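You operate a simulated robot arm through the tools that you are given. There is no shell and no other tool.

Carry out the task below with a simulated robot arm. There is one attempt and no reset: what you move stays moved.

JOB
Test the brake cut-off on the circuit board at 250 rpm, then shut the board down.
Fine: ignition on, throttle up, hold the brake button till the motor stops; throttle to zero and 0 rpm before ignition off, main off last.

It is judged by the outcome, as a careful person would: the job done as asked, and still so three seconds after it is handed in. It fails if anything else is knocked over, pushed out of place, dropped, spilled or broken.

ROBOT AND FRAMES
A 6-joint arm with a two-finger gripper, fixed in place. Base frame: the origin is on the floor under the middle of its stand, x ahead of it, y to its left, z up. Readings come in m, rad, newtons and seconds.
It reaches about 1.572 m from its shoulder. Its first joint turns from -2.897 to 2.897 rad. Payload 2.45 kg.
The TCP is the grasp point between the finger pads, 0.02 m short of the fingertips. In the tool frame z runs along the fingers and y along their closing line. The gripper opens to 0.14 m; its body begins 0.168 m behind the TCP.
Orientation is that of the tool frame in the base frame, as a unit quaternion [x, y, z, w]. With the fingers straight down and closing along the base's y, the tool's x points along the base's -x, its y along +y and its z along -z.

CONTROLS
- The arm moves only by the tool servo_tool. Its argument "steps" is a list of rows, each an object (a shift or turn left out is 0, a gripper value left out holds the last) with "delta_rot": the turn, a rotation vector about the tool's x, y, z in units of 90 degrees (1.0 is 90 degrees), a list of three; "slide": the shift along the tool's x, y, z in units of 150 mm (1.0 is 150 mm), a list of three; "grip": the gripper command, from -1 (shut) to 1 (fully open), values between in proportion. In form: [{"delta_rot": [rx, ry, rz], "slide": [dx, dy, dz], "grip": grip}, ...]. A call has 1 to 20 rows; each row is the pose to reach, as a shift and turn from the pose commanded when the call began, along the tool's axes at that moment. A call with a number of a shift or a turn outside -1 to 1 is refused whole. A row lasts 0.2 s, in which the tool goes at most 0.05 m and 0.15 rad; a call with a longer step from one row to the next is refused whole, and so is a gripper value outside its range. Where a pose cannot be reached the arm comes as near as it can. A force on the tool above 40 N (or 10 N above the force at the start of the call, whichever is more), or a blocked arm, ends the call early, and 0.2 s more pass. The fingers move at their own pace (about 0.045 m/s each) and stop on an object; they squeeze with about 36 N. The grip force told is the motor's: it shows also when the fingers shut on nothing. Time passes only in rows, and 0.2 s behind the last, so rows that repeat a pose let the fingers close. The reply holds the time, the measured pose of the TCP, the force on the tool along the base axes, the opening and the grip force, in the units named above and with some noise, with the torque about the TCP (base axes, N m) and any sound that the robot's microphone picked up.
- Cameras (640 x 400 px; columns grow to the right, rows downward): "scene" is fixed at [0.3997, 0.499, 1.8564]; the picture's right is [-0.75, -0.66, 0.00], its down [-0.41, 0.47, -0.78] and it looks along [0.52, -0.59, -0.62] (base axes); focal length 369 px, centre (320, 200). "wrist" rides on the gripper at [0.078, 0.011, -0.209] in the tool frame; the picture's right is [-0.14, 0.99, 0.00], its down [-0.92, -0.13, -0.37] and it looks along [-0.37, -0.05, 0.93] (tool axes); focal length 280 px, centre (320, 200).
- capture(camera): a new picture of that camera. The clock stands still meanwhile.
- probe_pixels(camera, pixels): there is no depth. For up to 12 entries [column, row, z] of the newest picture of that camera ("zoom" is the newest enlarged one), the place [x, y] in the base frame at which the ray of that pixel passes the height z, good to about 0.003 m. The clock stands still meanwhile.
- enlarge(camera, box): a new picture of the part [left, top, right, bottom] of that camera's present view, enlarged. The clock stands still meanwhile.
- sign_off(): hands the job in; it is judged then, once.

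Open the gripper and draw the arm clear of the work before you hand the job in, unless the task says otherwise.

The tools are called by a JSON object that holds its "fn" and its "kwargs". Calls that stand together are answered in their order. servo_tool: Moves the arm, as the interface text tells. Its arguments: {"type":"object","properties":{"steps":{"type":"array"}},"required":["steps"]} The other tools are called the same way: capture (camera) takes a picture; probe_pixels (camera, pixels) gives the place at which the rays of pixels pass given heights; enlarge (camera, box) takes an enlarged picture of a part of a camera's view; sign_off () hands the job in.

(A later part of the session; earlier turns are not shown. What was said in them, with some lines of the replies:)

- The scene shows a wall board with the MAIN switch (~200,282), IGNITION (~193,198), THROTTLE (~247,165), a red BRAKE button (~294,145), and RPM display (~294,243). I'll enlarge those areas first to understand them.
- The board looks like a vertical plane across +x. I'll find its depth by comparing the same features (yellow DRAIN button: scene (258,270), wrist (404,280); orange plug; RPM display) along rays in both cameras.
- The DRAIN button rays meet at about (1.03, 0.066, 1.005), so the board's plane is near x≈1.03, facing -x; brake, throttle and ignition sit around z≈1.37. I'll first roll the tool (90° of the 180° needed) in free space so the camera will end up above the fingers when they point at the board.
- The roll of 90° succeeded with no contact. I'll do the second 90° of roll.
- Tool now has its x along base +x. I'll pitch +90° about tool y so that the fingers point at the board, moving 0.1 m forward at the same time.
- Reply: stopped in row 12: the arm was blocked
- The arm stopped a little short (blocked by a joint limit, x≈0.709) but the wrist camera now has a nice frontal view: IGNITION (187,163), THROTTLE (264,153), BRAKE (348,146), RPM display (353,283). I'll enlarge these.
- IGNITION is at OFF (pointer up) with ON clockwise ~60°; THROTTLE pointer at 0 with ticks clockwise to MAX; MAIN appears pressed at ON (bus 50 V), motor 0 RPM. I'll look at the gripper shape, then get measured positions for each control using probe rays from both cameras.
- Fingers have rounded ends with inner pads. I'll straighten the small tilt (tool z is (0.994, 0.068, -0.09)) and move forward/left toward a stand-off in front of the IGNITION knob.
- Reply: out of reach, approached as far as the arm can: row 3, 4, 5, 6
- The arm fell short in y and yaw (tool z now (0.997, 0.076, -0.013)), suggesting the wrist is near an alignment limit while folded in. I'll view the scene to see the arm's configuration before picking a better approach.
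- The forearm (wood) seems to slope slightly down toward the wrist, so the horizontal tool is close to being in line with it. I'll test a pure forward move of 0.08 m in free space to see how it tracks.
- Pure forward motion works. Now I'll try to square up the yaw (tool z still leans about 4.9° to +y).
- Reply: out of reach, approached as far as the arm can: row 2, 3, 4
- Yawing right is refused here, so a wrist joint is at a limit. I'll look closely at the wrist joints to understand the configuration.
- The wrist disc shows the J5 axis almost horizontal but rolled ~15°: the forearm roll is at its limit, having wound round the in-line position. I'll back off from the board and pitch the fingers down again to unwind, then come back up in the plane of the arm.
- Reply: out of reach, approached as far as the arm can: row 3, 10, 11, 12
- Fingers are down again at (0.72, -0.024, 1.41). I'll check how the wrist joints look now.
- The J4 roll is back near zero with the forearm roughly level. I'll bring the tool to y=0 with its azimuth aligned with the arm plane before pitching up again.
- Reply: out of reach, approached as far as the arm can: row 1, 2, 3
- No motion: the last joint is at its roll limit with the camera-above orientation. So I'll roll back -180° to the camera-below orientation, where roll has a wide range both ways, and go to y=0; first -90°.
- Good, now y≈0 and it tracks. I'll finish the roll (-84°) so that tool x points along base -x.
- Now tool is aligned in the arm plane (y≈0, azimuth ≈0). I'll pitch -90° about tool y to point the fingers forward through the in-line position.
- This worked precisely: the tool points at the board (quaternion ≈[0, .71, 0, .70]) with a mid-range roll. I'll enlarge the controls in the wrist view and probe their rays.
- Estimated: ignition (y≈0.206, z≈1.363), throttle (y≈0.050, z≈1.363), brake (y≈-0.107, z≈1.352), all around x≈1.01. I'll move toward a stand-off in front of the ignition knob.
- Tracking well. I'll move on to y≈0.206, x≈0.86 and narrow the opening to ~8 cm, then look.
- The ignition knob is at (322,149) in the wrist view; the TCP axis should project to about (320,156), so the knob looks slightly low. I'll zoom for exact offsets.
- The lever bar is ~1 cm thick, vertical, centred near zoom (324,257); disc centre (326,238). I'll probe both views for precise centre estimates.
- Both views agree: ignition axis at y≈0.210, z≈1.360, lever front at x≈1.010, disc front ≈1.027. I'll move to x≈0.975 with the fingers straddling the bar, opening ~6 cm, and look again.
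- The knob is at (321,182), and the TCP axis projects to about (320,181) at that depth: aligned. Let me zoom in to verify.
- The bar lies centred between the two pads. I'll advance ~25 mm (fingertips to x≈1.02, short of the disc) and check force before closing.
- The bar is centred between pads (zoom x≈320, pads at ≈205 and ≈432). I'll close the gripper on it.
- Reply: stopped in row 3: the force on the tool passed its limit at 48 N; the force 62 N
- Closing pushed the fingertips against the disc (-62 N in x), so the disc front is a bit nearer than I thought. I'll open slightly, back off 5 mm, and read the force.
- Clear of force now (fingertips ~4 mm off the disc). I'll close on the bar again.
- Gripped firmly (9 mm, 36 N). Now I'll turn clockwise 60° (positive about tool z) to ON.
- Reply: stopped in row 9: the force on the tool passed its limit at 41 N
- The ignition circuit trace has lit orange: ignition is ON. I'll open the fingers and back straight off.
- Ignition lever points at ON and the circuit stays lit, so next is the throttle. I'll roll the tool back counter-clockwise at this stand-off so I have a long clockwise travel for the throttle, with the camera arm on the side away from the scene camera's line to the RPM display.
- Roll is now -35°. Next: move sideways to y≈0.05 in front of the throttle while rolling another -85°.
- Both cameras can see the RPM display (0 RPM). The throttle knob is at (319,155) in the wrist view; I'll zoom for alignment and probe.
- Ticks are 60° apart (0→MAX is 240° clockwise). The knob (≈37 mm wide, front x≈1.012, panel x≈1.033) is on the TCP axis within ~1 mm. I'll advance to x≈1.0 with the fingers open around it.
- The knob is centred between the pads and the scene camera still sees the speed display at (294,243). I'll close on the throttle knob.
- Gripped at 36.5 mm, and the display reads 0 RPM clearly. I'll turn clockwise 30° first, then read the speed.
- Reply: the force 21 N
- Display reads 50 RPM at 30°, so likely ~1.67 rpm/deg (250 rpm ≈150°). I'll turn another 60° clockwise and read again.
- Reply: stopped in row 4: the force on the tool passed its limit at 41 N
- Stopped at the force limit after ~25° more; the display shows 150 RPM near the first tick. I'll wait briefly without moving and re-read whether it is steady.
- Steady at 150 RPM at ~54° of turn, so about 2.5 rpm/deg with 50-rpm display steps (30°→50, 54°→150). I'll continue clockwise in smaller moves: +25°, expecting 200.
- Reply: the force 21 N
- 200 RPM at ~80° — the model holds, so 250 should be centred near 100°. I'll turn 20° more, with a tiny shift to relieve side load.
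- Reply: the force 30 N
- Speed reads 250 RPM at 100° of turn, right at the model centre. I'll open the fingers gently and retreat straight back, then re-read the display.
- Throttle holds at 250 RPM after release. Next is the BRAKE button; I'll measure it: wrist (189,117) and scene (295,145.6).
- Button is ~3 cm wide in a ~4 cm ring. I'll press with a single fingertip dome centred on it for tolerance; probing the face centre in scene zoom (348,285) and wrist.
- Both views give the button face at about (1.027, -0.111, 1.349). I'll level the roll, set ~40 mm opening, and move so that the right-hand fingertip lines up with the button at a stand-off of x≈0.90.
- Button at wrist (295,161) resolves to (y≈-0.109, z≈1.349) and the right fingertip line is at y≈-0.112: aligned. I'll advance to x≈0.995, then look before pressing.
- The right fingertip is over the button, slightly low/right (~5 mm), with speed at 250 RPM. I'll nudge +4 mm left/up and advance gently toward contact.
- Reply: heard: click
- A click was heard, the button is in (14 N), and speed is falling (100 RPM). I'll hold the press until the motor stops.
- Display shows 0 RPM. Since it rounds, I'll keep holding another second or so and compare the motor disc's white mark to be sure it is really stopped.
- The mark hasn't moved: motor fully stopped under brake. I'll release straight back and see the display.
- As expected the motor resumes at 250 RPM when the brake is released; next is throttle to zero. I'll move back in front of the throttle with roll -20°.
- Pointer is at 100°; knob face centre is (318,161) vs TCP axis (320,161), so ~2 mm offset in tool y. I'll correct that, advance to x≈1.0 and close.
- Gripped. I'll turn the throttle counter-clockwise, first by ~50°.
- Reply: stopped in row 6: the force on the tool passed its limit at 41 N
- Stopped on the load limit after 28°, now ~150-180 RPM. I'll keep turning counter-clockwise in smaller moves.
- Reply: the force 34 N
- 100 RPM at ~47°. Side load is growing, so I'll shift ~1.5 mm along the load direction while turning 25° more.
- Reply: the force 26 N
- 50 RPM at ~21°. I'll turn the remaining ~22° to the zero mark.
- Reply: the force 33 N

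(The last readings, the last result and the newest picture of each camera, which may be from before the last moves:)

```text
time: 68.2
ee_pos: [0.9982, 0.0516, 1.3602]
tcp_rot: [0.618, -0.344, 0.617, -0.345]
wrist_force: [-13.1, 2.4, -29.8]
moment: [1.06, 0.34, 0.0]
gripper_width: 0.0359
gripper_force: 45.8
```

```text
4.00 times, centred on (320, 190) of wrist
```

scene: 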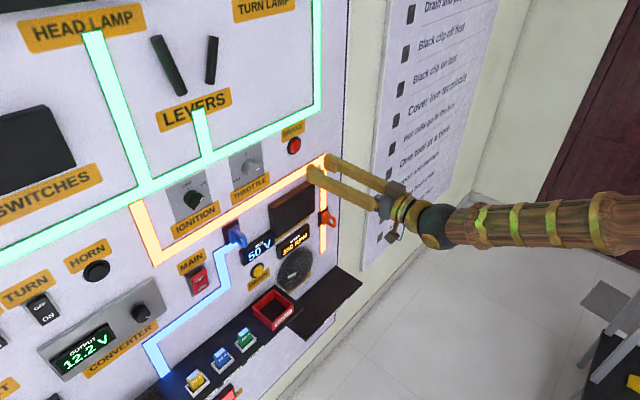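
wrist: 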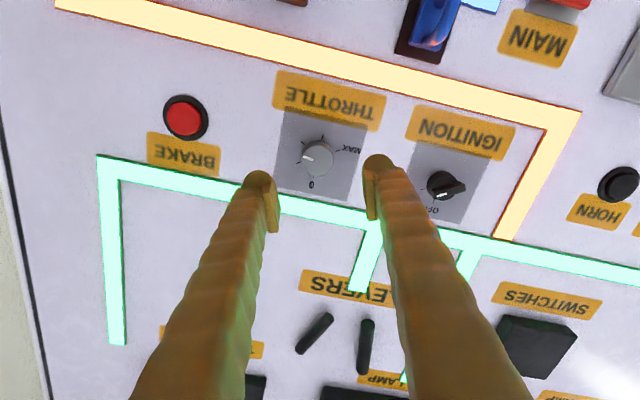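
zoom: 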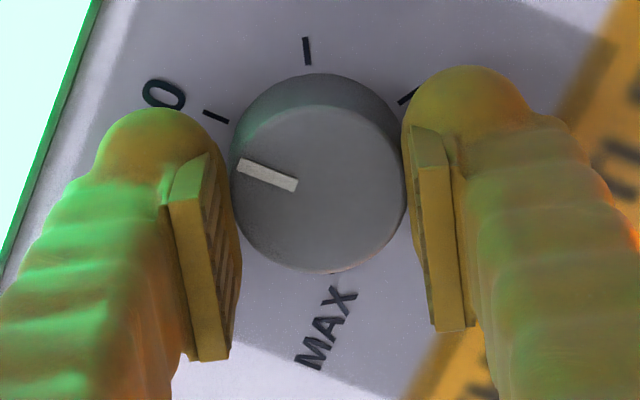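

Knob is against its zero stop (torque 1 N·m, pointer at the 0 tick) and speed reads 0 RPM. I'll release and back off, then verify.

{"fn": "servo_tool", "kwargs": {"steps": [{"delta_rot": [0, 0, 0.01], "grip": -0.4}, {"delta_rot": [0, 0, 0.01], "grip": -0.2}, {"delta_rot": [0, 0, 0.01], "grip": 0}, {"delta_rot": [0, 0, 0.01], "grip": 0}, {"delta_rot": [0, 0, 0.01], "slide": [0, 0, -0.2], "grip": 0}, {"delta_rot": [0, 0, 0.01], "slide": [0, 0, -0.45], "grip": 0}, {"delta_rot": [0, 0, 0.01], "slide": [0, 0, -0.7], "grip": 0}, {"delta_rot": [0, 0, 0.01], "slide": [0, 0, -0.7], "grip": 0}]}}

{"fn": "enlarge", "kwargs": {"camera": "scene", "box": [160, 120, 352, 300]}}

{"fn": "enlarge", "kwargs": {"camera": "wrist", "box": [270, 125, 366, 185]}}

```text
time: 70.0
ee_pos: [0.8923, 0.0541, 1.3595]
tcp_rot: [0.614, -0.35, 0.615, -0.351]
wrist_force: [0.0, 0.0, -0.8]
moment: [-0.01, 0.01, -0.04]
gripper_width: 0.0697
gripper_force: 0.0
```

```text
2.22 times, centred on (256, 210) of scene
```

zoom: 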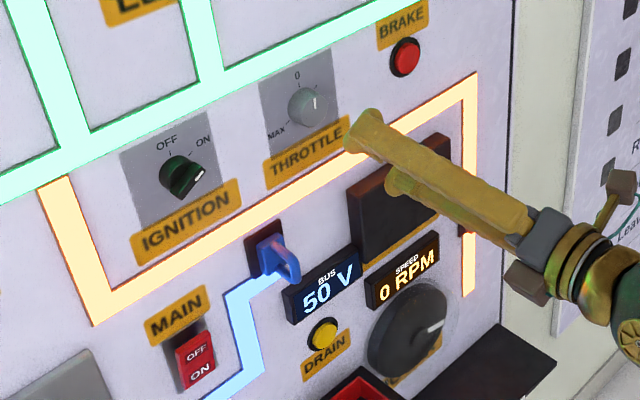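

```text
6.67 times, centred on (318, 155) of wrist
```

zoom: 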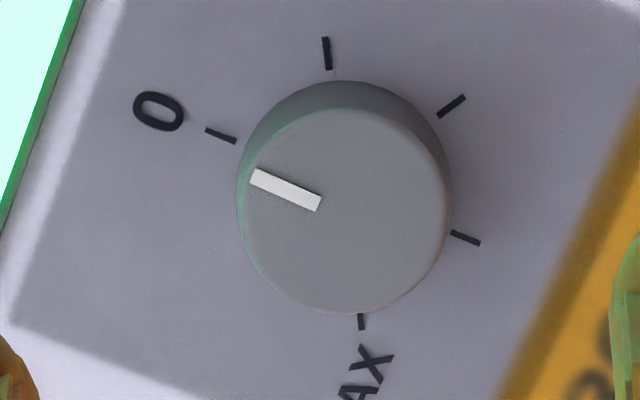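

Throttle is at 0 and released, 0 RPM. Now ignition OFF: moving back in front of the ignition knob while rolling clockwise (first 90° of ~177°).

{"fn": "servo_tool", "kwargs": {"steps": [{"delta_rot": [0, 0, 0.09], "slide": [-0.08, -0.05, 0]}, {"delta_rot": [0, 0, 0.18], "slide": [-0.16, -0.1, 0]}, {"delta_rot": [0, 0, 0.27], "slide": [-0.25, -0.15, 0]}, {"delta_rot": [0, 0, 0.36], "slide": [-0.34, -0.2, 0]}, {"delta_rot": [0, 0, 0.45], "slide": [-0.43, -0.25, 0]}, {"delta_rot": [0, 0, 0.54], "slide": [-0.52, -0.3, 0]}, {"delta_rot": [0, 0, 0.63], "slide": [-0.61, -0.36, 0]}, {"delta_rot": [0, 0, 0.72], "slide": [-0.7, -0.42, 0]}, {"delta_rot": [0, 0, 0.81], "slide": [-0.8, -0.47, 0]}, {"delta_rot": [0, 0, 0.9], "slide": [-0.899, -0.523, 0]}, {"delta_rot": [0, 0, 0.99], "slide": [-0.899, -0.523, 0]}, {"delta_rot": [0, 0, 1.0], "slide": [-0.899, -0.523, 0]}]}}

{"fn": "servo_tool", "kwargs": {"steps": [{"delta_rot": [0, 0, 0.09]}, {"delta_rot": [0, 0, 0.18]}, {"delta_rot": [0, 0, 0.27]}, {"delta_rot": [0, 0, 0.36]}, {"delta_rot": [0, 0, 0.45]}, {"delta_rot": [0, 0, 0.54]}, {"delta_rot": [0, 0, 0.63]}, {"delta_rot": [0, 0, 0.72]}, {"delta_rot": [0, 0, 0.81]}, {"delta_rot": [0, 0, 0.9]}, {"delta_rot": [0, 0, 0.97]}, {"delta_rot": [0, 0, 0.97]}]}}

{"fn": "capture", "kwargs": {"camera": "wrist"}}

{"fn": "enlarge", "kwargs": {"camera": "wrist", "box": [270, 125, 366, 185]}}

{"fn": "capture", "kwargs": {"camera": "scene"}}

```text
time: 72.6
ee_pos: [0.8936, 0.2072, 1.3593]
tcp_rot: [-0.186, 0.682, -0.187, 0.682]
wrist_force: [0.2, -0.5, 0.2]
moment: [0.03, -0.02, 0.0]
gripper_width: 0.0701
gripper_force: 0.0
```

```text
time: 75.2
ee_pos: [0.8945, 0.2067, 1.3577]
tcp_rot: [0.336, 0.622, 0.336, 0.622]
wrist_force: [0.3, 0.3, 0.3]
moment: [-0.01, 0.0, -0.04]
gripper_width: 0.0699
gripper_force: 0.1
```

```text
taken
```

wrist: 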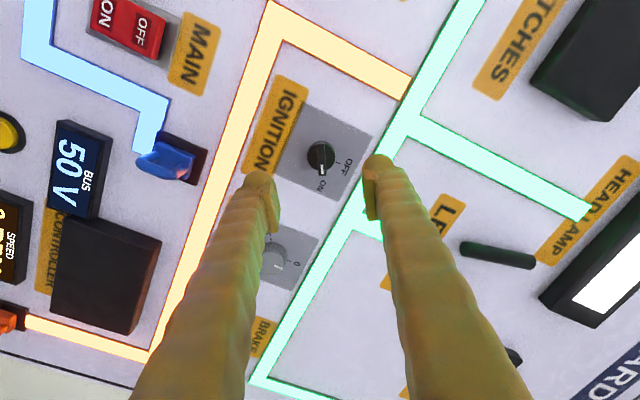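

```text
6.67 times, centred on (318, 155) of wrist
```

zoom: 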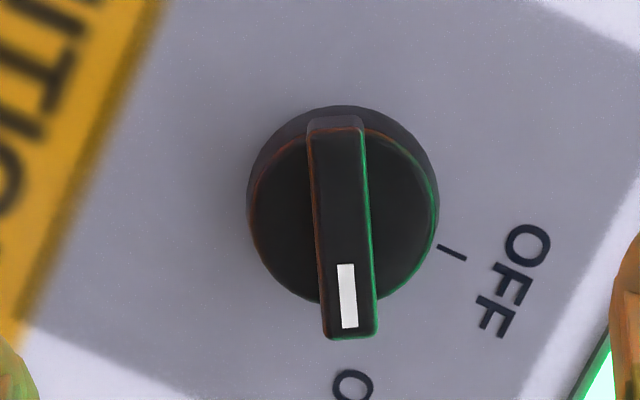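

```text
taken
```

scene: 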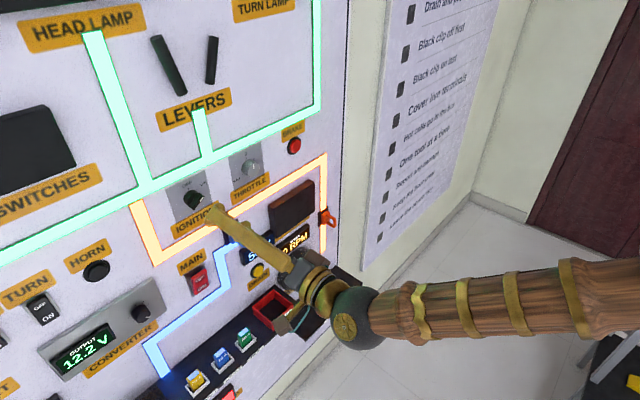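

Lever bar sits at ~60° (3° past my roll) and is about 4 mm off in tool x, 1.6 mm in tool y. I'll correct these, advance to x≈0.992, and narrow the fingers to ~4 cm.

{"fn": "servo_tool", "kwargs": {"steps": [{"slide": [0.029, 0.011, 0.2], "delta_rot": [0, 0, 0.035], "grip": -0.3}, {"slide": [0.029, 0.011, 0.42], "delta_rot": [0, 0, 0.035], "grip": -0.4}, {"slide": [0.029, 0.011, 0.56], "delta_rot": [0, 0, 0.035], "grip": -0.4}, {"slide": [0.029, 0.011, 0.645], "delta_rot": [0, 0, 0.035], "grip": -0.4}, {"slide": [0.029, 0.011, 0.645], "delta_rot": [0, 0, 0.035], "grip": -0.4}]}}

{"fn": "enlarge", "kwargs": {"camera": "wrist", "box": [240, 140, 400, 240]}}

```text
time: 76.4
ee_pos: [0.9904, 0.2116, 1.3571]
tcp_rot: [0.352, 0.613, 0.353, 0.613]
wrist_force: [-0.4, -0.5, -0.1]
moment: [0.01, -0.01, -0.01]
gripper_width: 0.0423
gripper_force: 0.0
```

```text
4.00 times, centred on (320, 190) of wrist
```

zoom: 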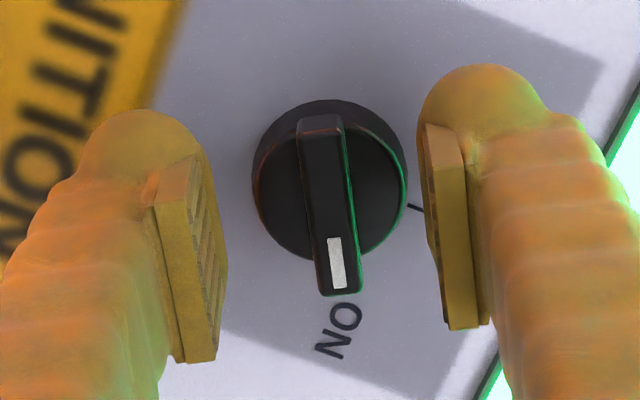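

The bar is ~2 mm toward the right-hand pad; I'll shift by that and close on it.

{"fn": "servo_tool", "kwargs": {"steps": [{"slide": [0, 0.014, 0], "grip": -0.5}, {"slide": [0, 0.014, 0], "grip": -0.8}, {"slide": [0, 0.014, 0], "grip": -1}, {"slide": [0, 0.014, 0], "grip": -1}, {"slide": [0, 0.014, 0], "grip": -1}]}}

{"fn": "enlarge", "kwargs": {"camera": "wrist", "box": [240, 140, 400, 240]}}

{"fn": "enlarge", "kwargs": {"camera": "scene", "box": [210, 130, 370, 300]}}

```text
time: 77.6
ee_pos: [0.991, 0.2121, 1.359]
tcp_rot: [0.353, 0.613, 0.352, 0.613]
wrist_force: [0.4, -5.9, -6.3]
moment: [0.03, 0.05, -0.13]
gripper_width: 0.0089
gripper_force: 36.9
```

```text
4.00 times, centred on (320, 190) of wrist
```

zoom: 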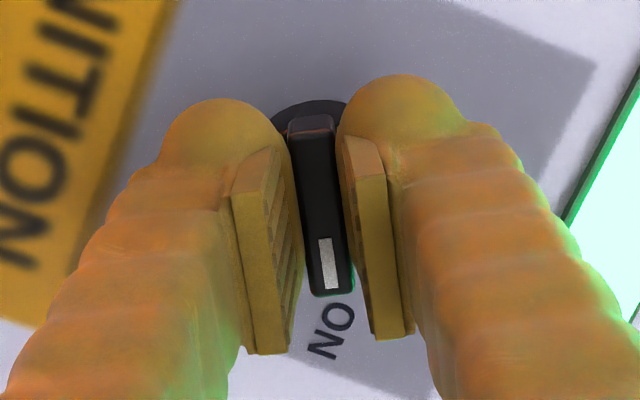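

```text
2.35 times, centred on (290, 215) of scene
```

zoom: 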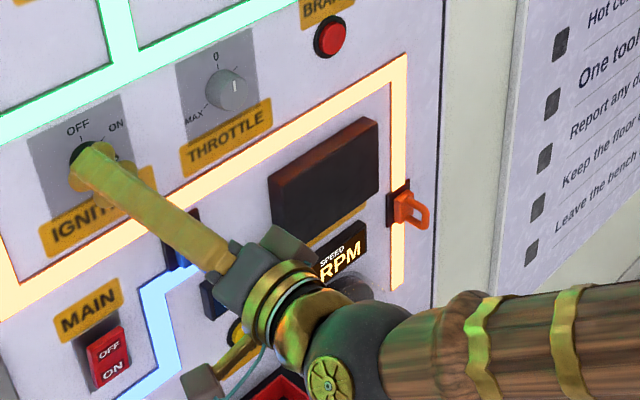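

Gripped (9 mm, 37 N); motor was at 0 RPM with throttle zero. I'll turn counter-clockwise 60° to OFF.

{"fn": "servo_tool", "kwargs": {"steps": [{"delta_rot": [0, 0, -0.07]}, {"delta_rot": [0, 0, -0.14]}, {"delta_rot": [0, 0, -0.21]}, {"delta_rot": [0, 0, -0.28]}, {"delta_rot": [0, 0, -0.35]}, {"delta_rot": [0, 0, -0.42]}, {"delta_rot": [0, 0, -0.49]}, {"delta_rot": [0, 0, -0.56]}, {"delta_rot": [0, 0, -0.62]}, {"delta_rot": [0, 0, -0.665]}, {"delta_rot": [0, 0, -0.665]}]}}

{"fn": "capture", "kwargs": {"camera": "wrist"}}

{"fn": "capture", "kwargs": {"camera": "scene"}}

```text
time: 78.7
ee_pos: [0.9915, 0.2113, 1.357]
tcp_rot: [0.202, 0.678, 0.199, 0.678]
wrist_force: [0.3, -1.9, -2.9]
moment: [0.02, 0.0, -0.06]
gripper_width: 0.009
gripper_force: 37.4
stopped in row 5: the force on the tool passed its limit at 42 N (the readings are from after the stop); the commanded pose is now the measured one
```

```text
taken
```

wrist: 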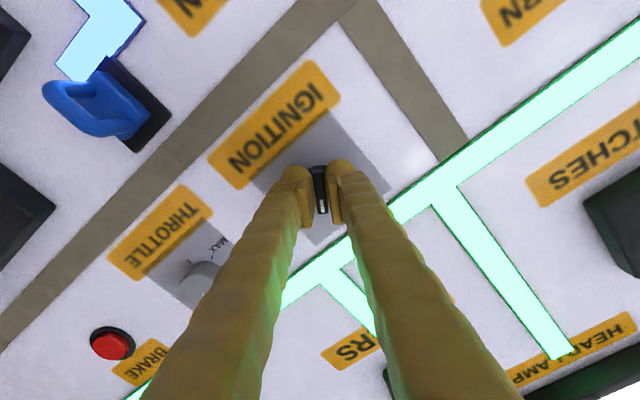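

```text
taken
```

scene: 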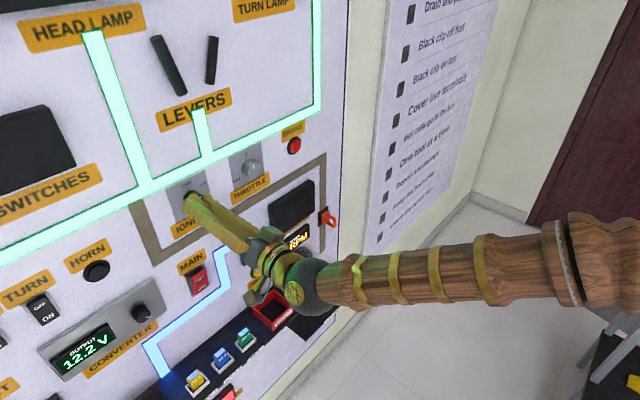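

The circuit trace has gone dark but the lever is only part-way (33°); I'll continue counter-clockwise to the OFF mark.

{"fn": "servo_tool", "kwargs": {"steps": [{"delta_rot": [0, 0, -0.05]}, {"delta_rot": [0, 0, -0.1]}, {"delta_rot": [0, 0, -0.15]}, {"delta_rot": [0, 0, -0.2]}, {"delta_rot": [0, 0, -0.25]}, {"delta_rot": [0, 0, -0.3]}, {"delta_rot": [0, 0, -0.34]}, {"delta_rot": [0, 0, -0.365]}, {"delta_rot": [0, 0, -0.365]}]}}

{"fn": "enlarge", "kwargs": {"camera": "wrist", "box": [240, 120, 400, 240]}}

```text
time: 80.4
ee_pos: [0.9919, 0.2097, 1.356]
tcp_rot: [0.02, 0.708, 0.016, 0.706]
wrist_force: [-0.4, -4.4, -2.4]
moment: [-0.06, -0.03, -0.05]
gripper_width: 0.0087
gripper_force: 36.9
stopped in row 8: the force on the tool passed its limit at 41 N (the readings are from after the stop); the commanded pose is now the measured one
```

```text
3.33 times, centred on (320, 180) of wrist
```

zoom: 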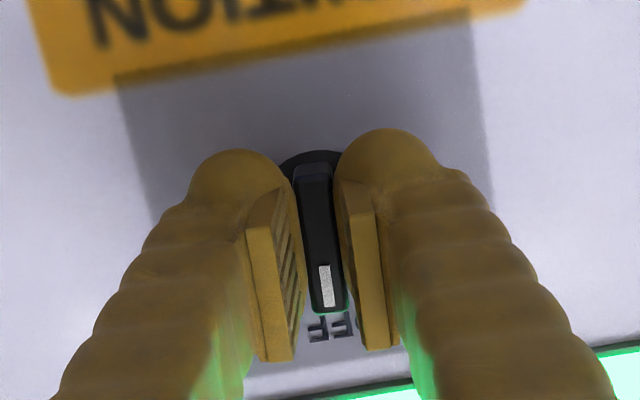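

The lever is at ~3° from OFF. I'll add the last few degrees, then release and back off.

{"fn": "servo_tool", "kwargs": {"steps": [{"delta_rot": [0, 0, -0.02]}, {"delta_rot": [0, 0, -0.035]}, {"delta_rot": [0, 0, -0.035]}]}}

{"fn": "servo_tool", "kwargs": {"steps": [{"grip": -0.6}, {"grip": -0.3}, {"grip": -0.1}, {"slide": [0, 0, -0.2], "grip": 0}, {"slide": [0, 0, -0.45], "grip": 0}, {"slide": [0, 0, -0.7], "grip": 0}, {"slide": [0, 0, -0.9], "grip": 0}]}}

{"fn": "capture", "kwargs": {"camera": "wrist"}}

{"fn": "enlarge", "kwargs": {"camera": "wrist", "box": [270, 115, 382, 185]}}

{"fn": "enlarge", "kwargs": {"camera": "scene", "box": [150, 120, 342, 300]}}

```text
time: 81.2
ee_pos: [0.9902, 0.2095, 1.3565]
tcp_rot: [-0.001, 0.708, -0.004, 0.706]
wrist_force: [12.8, -10.1, -1.2]
moment: [0.12, 0.0, -0.1]
gripper_width: 0.009
gripper_force: 36.5
```

```text
time: 82.8
ee_pos: [0.8542, 0.2108, 1.3576]
tcp_rot: [0.0, 0.708, -0.004, 0.706]
wrist_force: [-0.9, 0.7, -0.6]
moment: [0.0, -0.02, -0.03]
gripper_width: 0.0699
gripper_force: 0.0
```

```text
taken
```

wrist: 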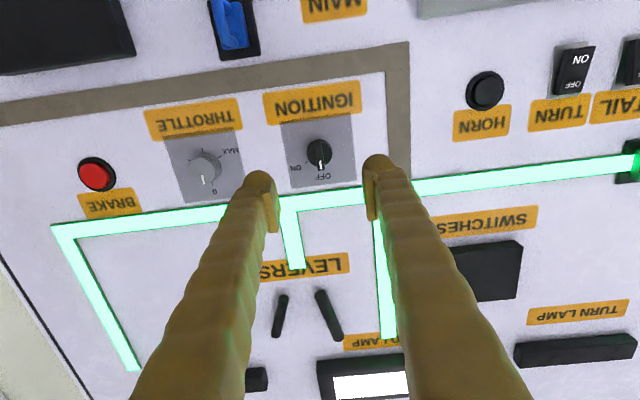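

```text
5.71 times, centred on (326, 150) of wrist
```

zoom: 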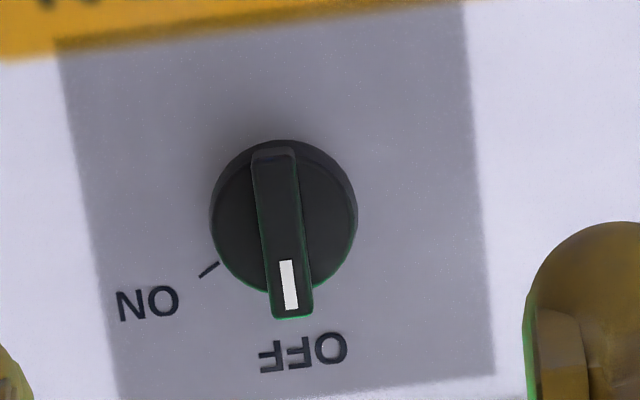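

```text
2.22 times, centred on (246, 210) of scene
```

zoom: 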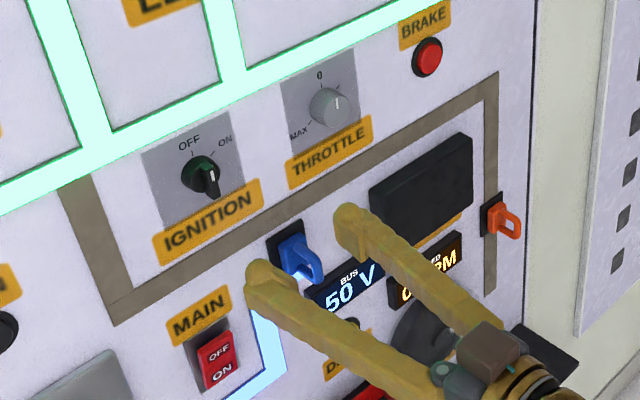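

Ignition is at OFF and the trace is dark; throttle 0. Finally MAIN: I'll zoom on the rocker in the scene view and probe its upper (OFF) half.

{"fn": "enlarge", "kwargs": {"camera": "scene", "box": [176, 250, 240, 310]}}

{"fn": "probe_pixels", "kwargs": {"camera": "scene", "pixels": [[200.4, 278.5, 1.1], [200.4, 278.5, 1.12], [200.4, 278.5, 1.14], [201, 289.5, 1.08], [201, 289.5, 1.1], [201, 289.5, 1.12], [237, 240, 1.18], [237, 240, 1.22], [140, 312, 1.04], [140, 312, 1.08]]}}

```text
6.67 times, centred on (208, 280) of scene
```

zoom: 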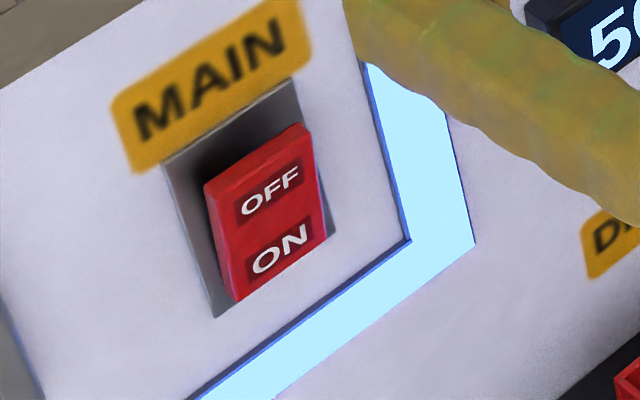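

```text
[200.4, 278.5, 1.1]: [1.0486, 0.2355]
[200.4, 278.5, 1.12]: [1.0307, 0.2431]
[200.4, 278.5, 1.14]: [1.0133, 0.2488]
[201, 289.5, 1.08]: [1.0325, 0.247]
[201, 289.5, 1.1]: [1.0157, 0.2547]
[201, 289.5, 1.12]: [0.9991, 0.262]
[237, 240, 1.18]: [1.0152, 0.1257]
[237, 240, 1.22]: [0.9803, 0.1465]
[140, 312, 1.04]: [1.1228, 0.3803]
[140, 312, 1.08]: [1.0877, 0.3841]
```

The rocker's top (OFF) half sticks out: it's in ON. The plate spans y 0.219–0.274, z 1.076–1.164, so I'll press the OFF end at about (y 0.247, z 1.143) with closed fingers. First lower the tool at this safe distance.

{"fn": "servo_tool", "kwargs": {"steps": [{"slide": [0.2, 0.06, 0], "grip": -0.5}, {"slide": [0.45, 0.12, 0], "grip": -1}, {"slide": [0.7, 0.18, 0], "grip": -1}, {"slide": [0.9, 0.24, 0], "grip": -1}, {"slide": [0.9, 0.24, 0], "grip": -1}]}}

{"fn": "servo_tool", "kwargs": {"steps": [{"slide": [0.2, 0, 0], "grip": -1}, {"slide": [0.4, 0, 0], "grip": -1}, {"slide": [0.525, 0, 0], "grip": -1}, {"slide": [0.525, 0, 0], "grip": -1}]}}

{"fn": "capture", "kwargs": {"camera": "wrist"}}

{"fn": "capture", "kwargs": {"camera": "scene"}}

```text
time: 84.0
ee_pos: [0.8566, 0.2458, 1.2223]
tcp_rot: [-0.001, 0.708, -0.002, 0.706]
wrist_force: [-0.2, 0.1, -0.5]
moment: [0.03, 0.02, 0.02]
gripper_width: 0.0
gripper_force: 26.8
```

```text
time: 85.0
ee_pos: [0.8549, 0.2442, 1.1442]
tcp_rot: [0.0, 0.708, -0.004, 0.706]
wrist_force: [0.4, -0.3, 0.7]
moment: [-0.01, -0.02, -0.03]
gripper_width: 0.0001
gripper_force: 29.5
```

```text
taken
```

wrist: 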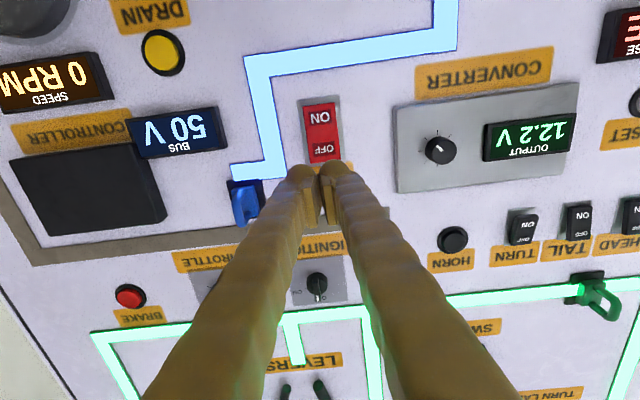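

```text
taken
```

scene: 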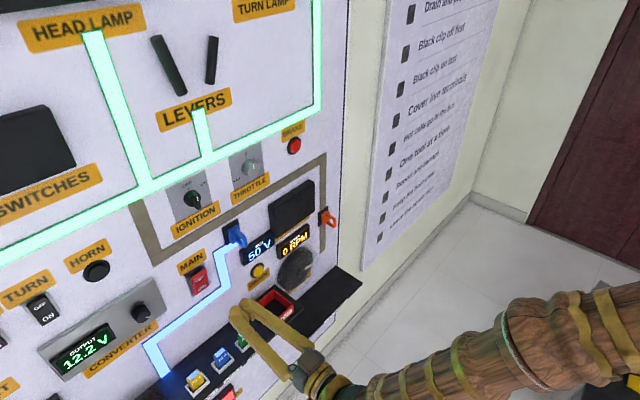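

The OFF end of MAIN is just ahead of the fingertips at about (324,152). I'll zoom in to check alignment.

{"fn": "enlarge", "kwargs": {"camera": "wrist", "box": [270, 85, 382, 185]}}

{"fn": "probe_pixels", "kwargs": {"camera": "wrist", "pixels": [[325, 150, 1.12], [325, 150, 1.13], [325, 150, 1.14], [320, 117, 1.09], [320, 117, 1.1], [305, 98, 1.08], [336, 96, 1.08]]}}

```text
4.00 times, centred on (326, 135) of wrist
```

zoom: 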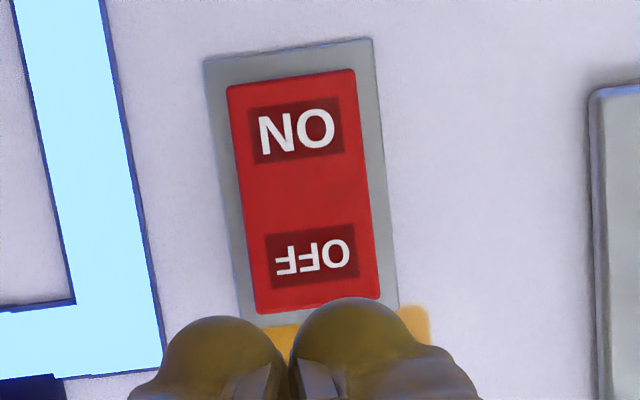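

```text
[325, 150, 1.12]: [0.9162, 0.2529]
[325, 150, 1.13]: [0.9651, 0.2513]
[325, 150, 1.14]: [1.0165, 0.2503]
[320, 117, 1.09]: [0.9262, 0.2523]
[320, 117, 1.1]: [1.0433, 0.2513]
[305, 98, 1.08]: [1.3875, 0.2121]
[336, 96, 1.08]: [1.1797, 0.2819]
```

OFF end is at about (1.016, 0.249, 1.139). I'll shift ~5 mm left and advance until just short of contact (x≈0.985).

{"fn": "servo_tool", "kwargs": {"steps": [{"slide": [0.01, 0.03, 0.25], "grip": -1}, {"slide": [0.01, 0.03, 0.5], "grip": -1}, {"slide": [0.01, 0.03, 0.7], "grip": -1}, {"slide": [0.01, 0.03, 0.82], "grip": -1}, {"slide": [0.01, 0.03, 0.86], "grip": -1}]}}

{"fn": "enlarge", "kwargs": {"camera": "wrist", "box": [240, 100, 400, 220]}}

{"fn": "enlarge", "kwargs": {"camera": "scene", "box": [150, 220, 278, 320]}}

```text
time: 86.2
ee_pos: [0.9836, 0.2498, 1.1416]
tcp_rot: [-0.001, 0.708, -0.002, 0.706]
wrist_force: [-0.3, -0.5, 0.3]
moment: [-0.01, -0.02, 0.0]
gripper_width: 0.0
gripper_force: 29.6
```

```text
3.33 times, centred on (320, 160) of wrist
```

zoom: 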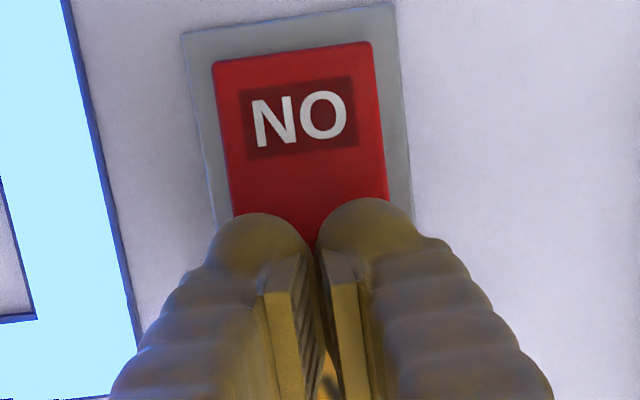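

```text
4.00 times, centred on (214, 270) of scene
```

zoom: 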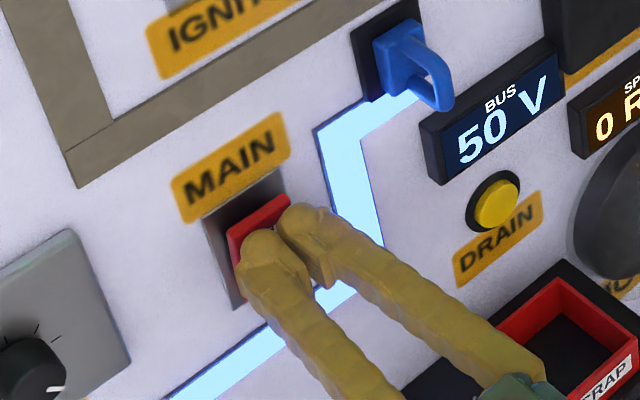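

Fingertips are centred over the rocker's upper half. I'll press in slowly by ~14 mm and listen for the click.

{"fn": "servo_tool", "kwargs": {"steps": [{"slide": [0, 0, 0.02], "grip": -1}, {"slide": [0, 0, 0.035], "grip": -1}, {"slide": [0, 0, 0.05], "grip": -1}, {"slide": [0, 0, 0.065], "grip": -1}, {"slide": [0, 0, 0.08], "grip": -1}, {"slide": [0, 0, 0.095], "grip": -1}]}}

{"fn": "enlarge", "kwargs": {"camera": "scene", "box": [150, 220, 278, 320]}}

```text
time: 87.6
ee_pos: [0.9972, 0.2508, 1.1416]
tcp_rot: [0.0, 0.708, -0.002, 0.706]
wrist_force: [-14.9, -0.1, -0.7]
moment: [-0.03, 0.16, -0.03]
gripper_width: 0.0059
gripper_force: 29.0
```

```text
4.00 times, centred on (214, 270) of scene
```

zoom: 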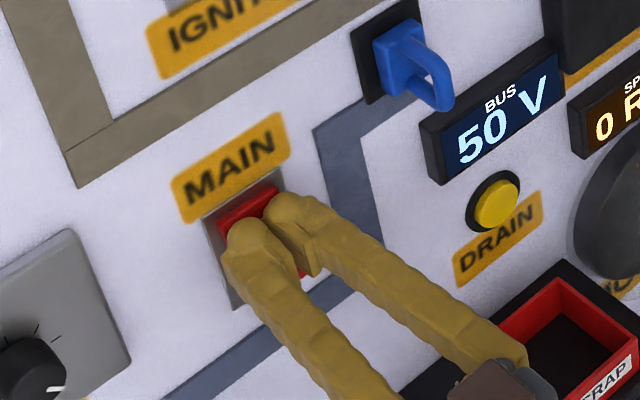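

The blue main trace went dark: MAIN has flipped. I'll press 2 mm more to be sure it latches, then retreat.

{"fn": "servo_tool", "kwargs": {"steps": [{"slide": [0, 0, 0.01], "grip": -1}, {"slide": [0, 0, 0.015], "grip": -1}]}}

{"fn": "servo_tool", "kwargs": {"steps": [{"slide": [0, 0, -0.15], "grip": -1}, {"slide": [0, 0, -0.4], "grip": -1}, {"slide": [0, 0, -0.65], "grip": -1}, {"slide": [0, 0, -0.9], "grip": -1}, {"slide": [0, 0, -1.0], "grip": -0.5}]}}

{"fn": "capture", "kwargs": {"camera": "scene"}}

{"fn": "capture", "kwargs": {"camera": "wrist"}}

{"fn": "enlarge", "kwargs": {"camera": "scene", "box": [150, 120, 342, 300]}}

```text
time: 88.0
ee_pos: [0.9988, 0.2494, 1.1401]
tcp_rot: [0.0, 0.708, -0.003, 0.706]
wrist_force: [-15.5, -1.4, 4.4]
moment: [0.01, 0.11, 0.03]
gripper_width: 0.0058
gripper_force: 29.2
stopped in row 2: the force on the tool passed its limit at 47 N (the readings are from after the stop); the commanded pose is now the measured one
```

```text
time: 89.2
ee_pos: [0.8483, 0.2505, 1.1409]
tcp_rot: [0.0, 0.708, -0.003, 0.706]
wrist_force: [0.2, 0.2, -0.2]
moment: [0.01, -0.01, -0.01]
gripper_width: 0.0338
gripper_force: 0.6
```

```text
taken
```

scene: 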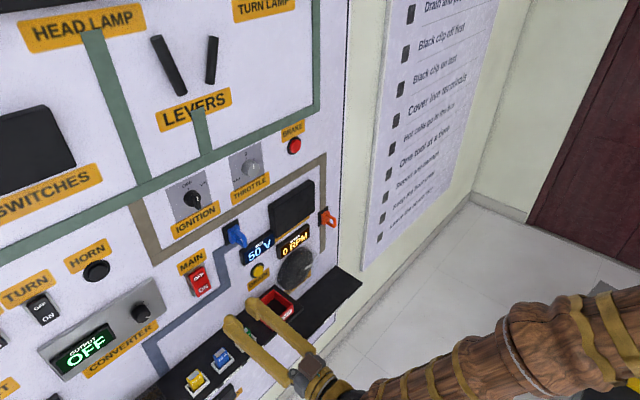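

```text
taken
```

wrist: 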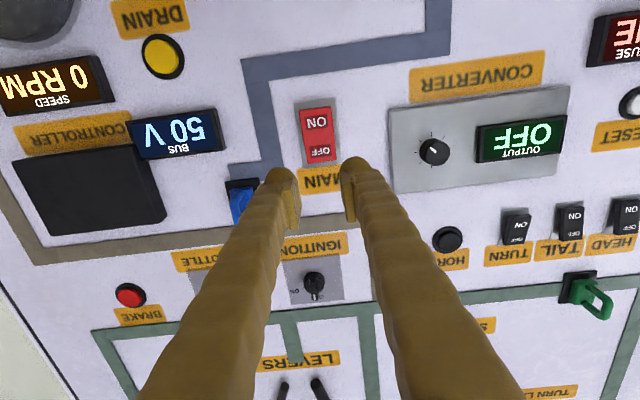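

```text
2.22 times, centred on (246, 210) of scene
```

zoom: 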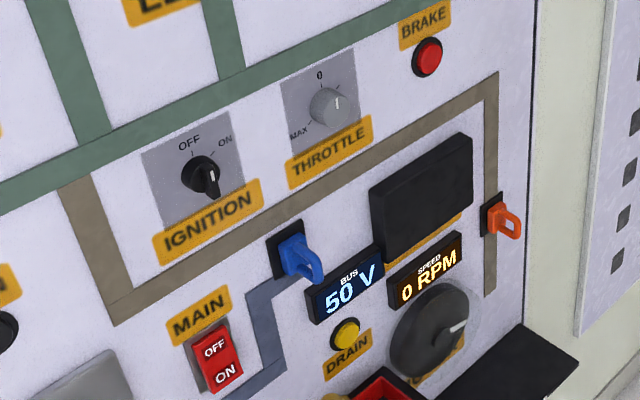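

MAIN shows OFF end pressed, all traces dark, converter OFF, 0 RPM, ignition OFF, throttle at 0. I'll open the gripper and draw the arm clear.

{"fn": "servo_tool", "kwargs": {"steps": [{"slide": [0, 0, -0.2], "grip": 0}, {"slide": [-0.2, 0, -0.4], "grip": 1}, {"slide": [-0.4, 0, -0.55], "grip": 1}, {"slide": [-0.6, 0, -0.7], "grip": 1}, {"slide": [-0.8, 0, -0.7], "grip": 1}, {"slide": [-0.8, 0, -0.7], "grip": 1}, {"slide": [-0.8, 0, -0.7], "grip": 1}, {"slide": [-0.8, 0, -0.7], "grip": 1}]}}

{"fn": "capture", "kwargs": {"camera": "scene"}}

{"fn": "enlarge", "kwargs": {"camera": "scene", "box": [140, 120, 350, 320]}}

```text
time: 91.0
ee_pos: [0.7416, 0.2503, 1.2616]
tcp_rot: [0.001, 0.708, -0.004, 0.706]
wrist_force: [0.0, -0.9, -0.2]
moment: [0.0, -0.01, -0.04]
gripper_width: 0.14
gripper_force: 0.0
```

```text
taken
```

scene: 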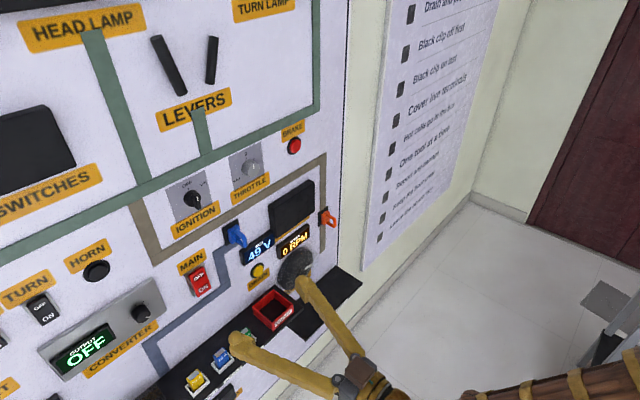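

```text
2.00 times, centred on (245, 220) of scene
```

zoom: 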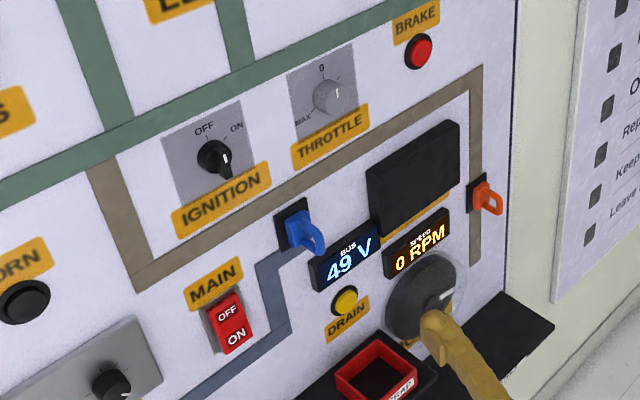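

Everything is in the final state: ignition OFF, throttle 0, 0 RPM, MAIN off with the bus bleeding down (49 V), gripper open and the arm clear. Handing in the job.

{"fn": "sign_off", "kwargs": {}}

```text
The job is handed in.
```

I ran the brake cut-off test at 250 rpm, shut the board down in the order you gave, and handed the job in.

- **Test:** With the ignition on and the throttle up, the display read 250 RPM. It appears to step in 50s, so I set the knob mid-way through the 250 reading. I held the brake until the display read 0 RPM and the motor disc's mark had stopped moving.
- **Brake release:** With the throttle still up, the motor went back to 250 RPM as soon as I let go of the brake.
- **Shutdown:** I turned the throttle to its zero stop and waited for 0 RPM. Then I turned the ignition off, and main last. The ignition and main lines are now dark and the converter reads OFF.
- **Bus voltage:** The bus still showed 49 V, down from 50 V, when I handed in. I did not press DRAIN, since you didn't ask for it.
- **Contact:** On my first try at the ignition knob, the fingertips pushed against its base at about 62 N and the arm stopped itself. I backed off and re-gripped, and the knob worked normally after that.

Nothing else on the board was disturbed that I could see. The gripper is open and the arm is clear of the board.
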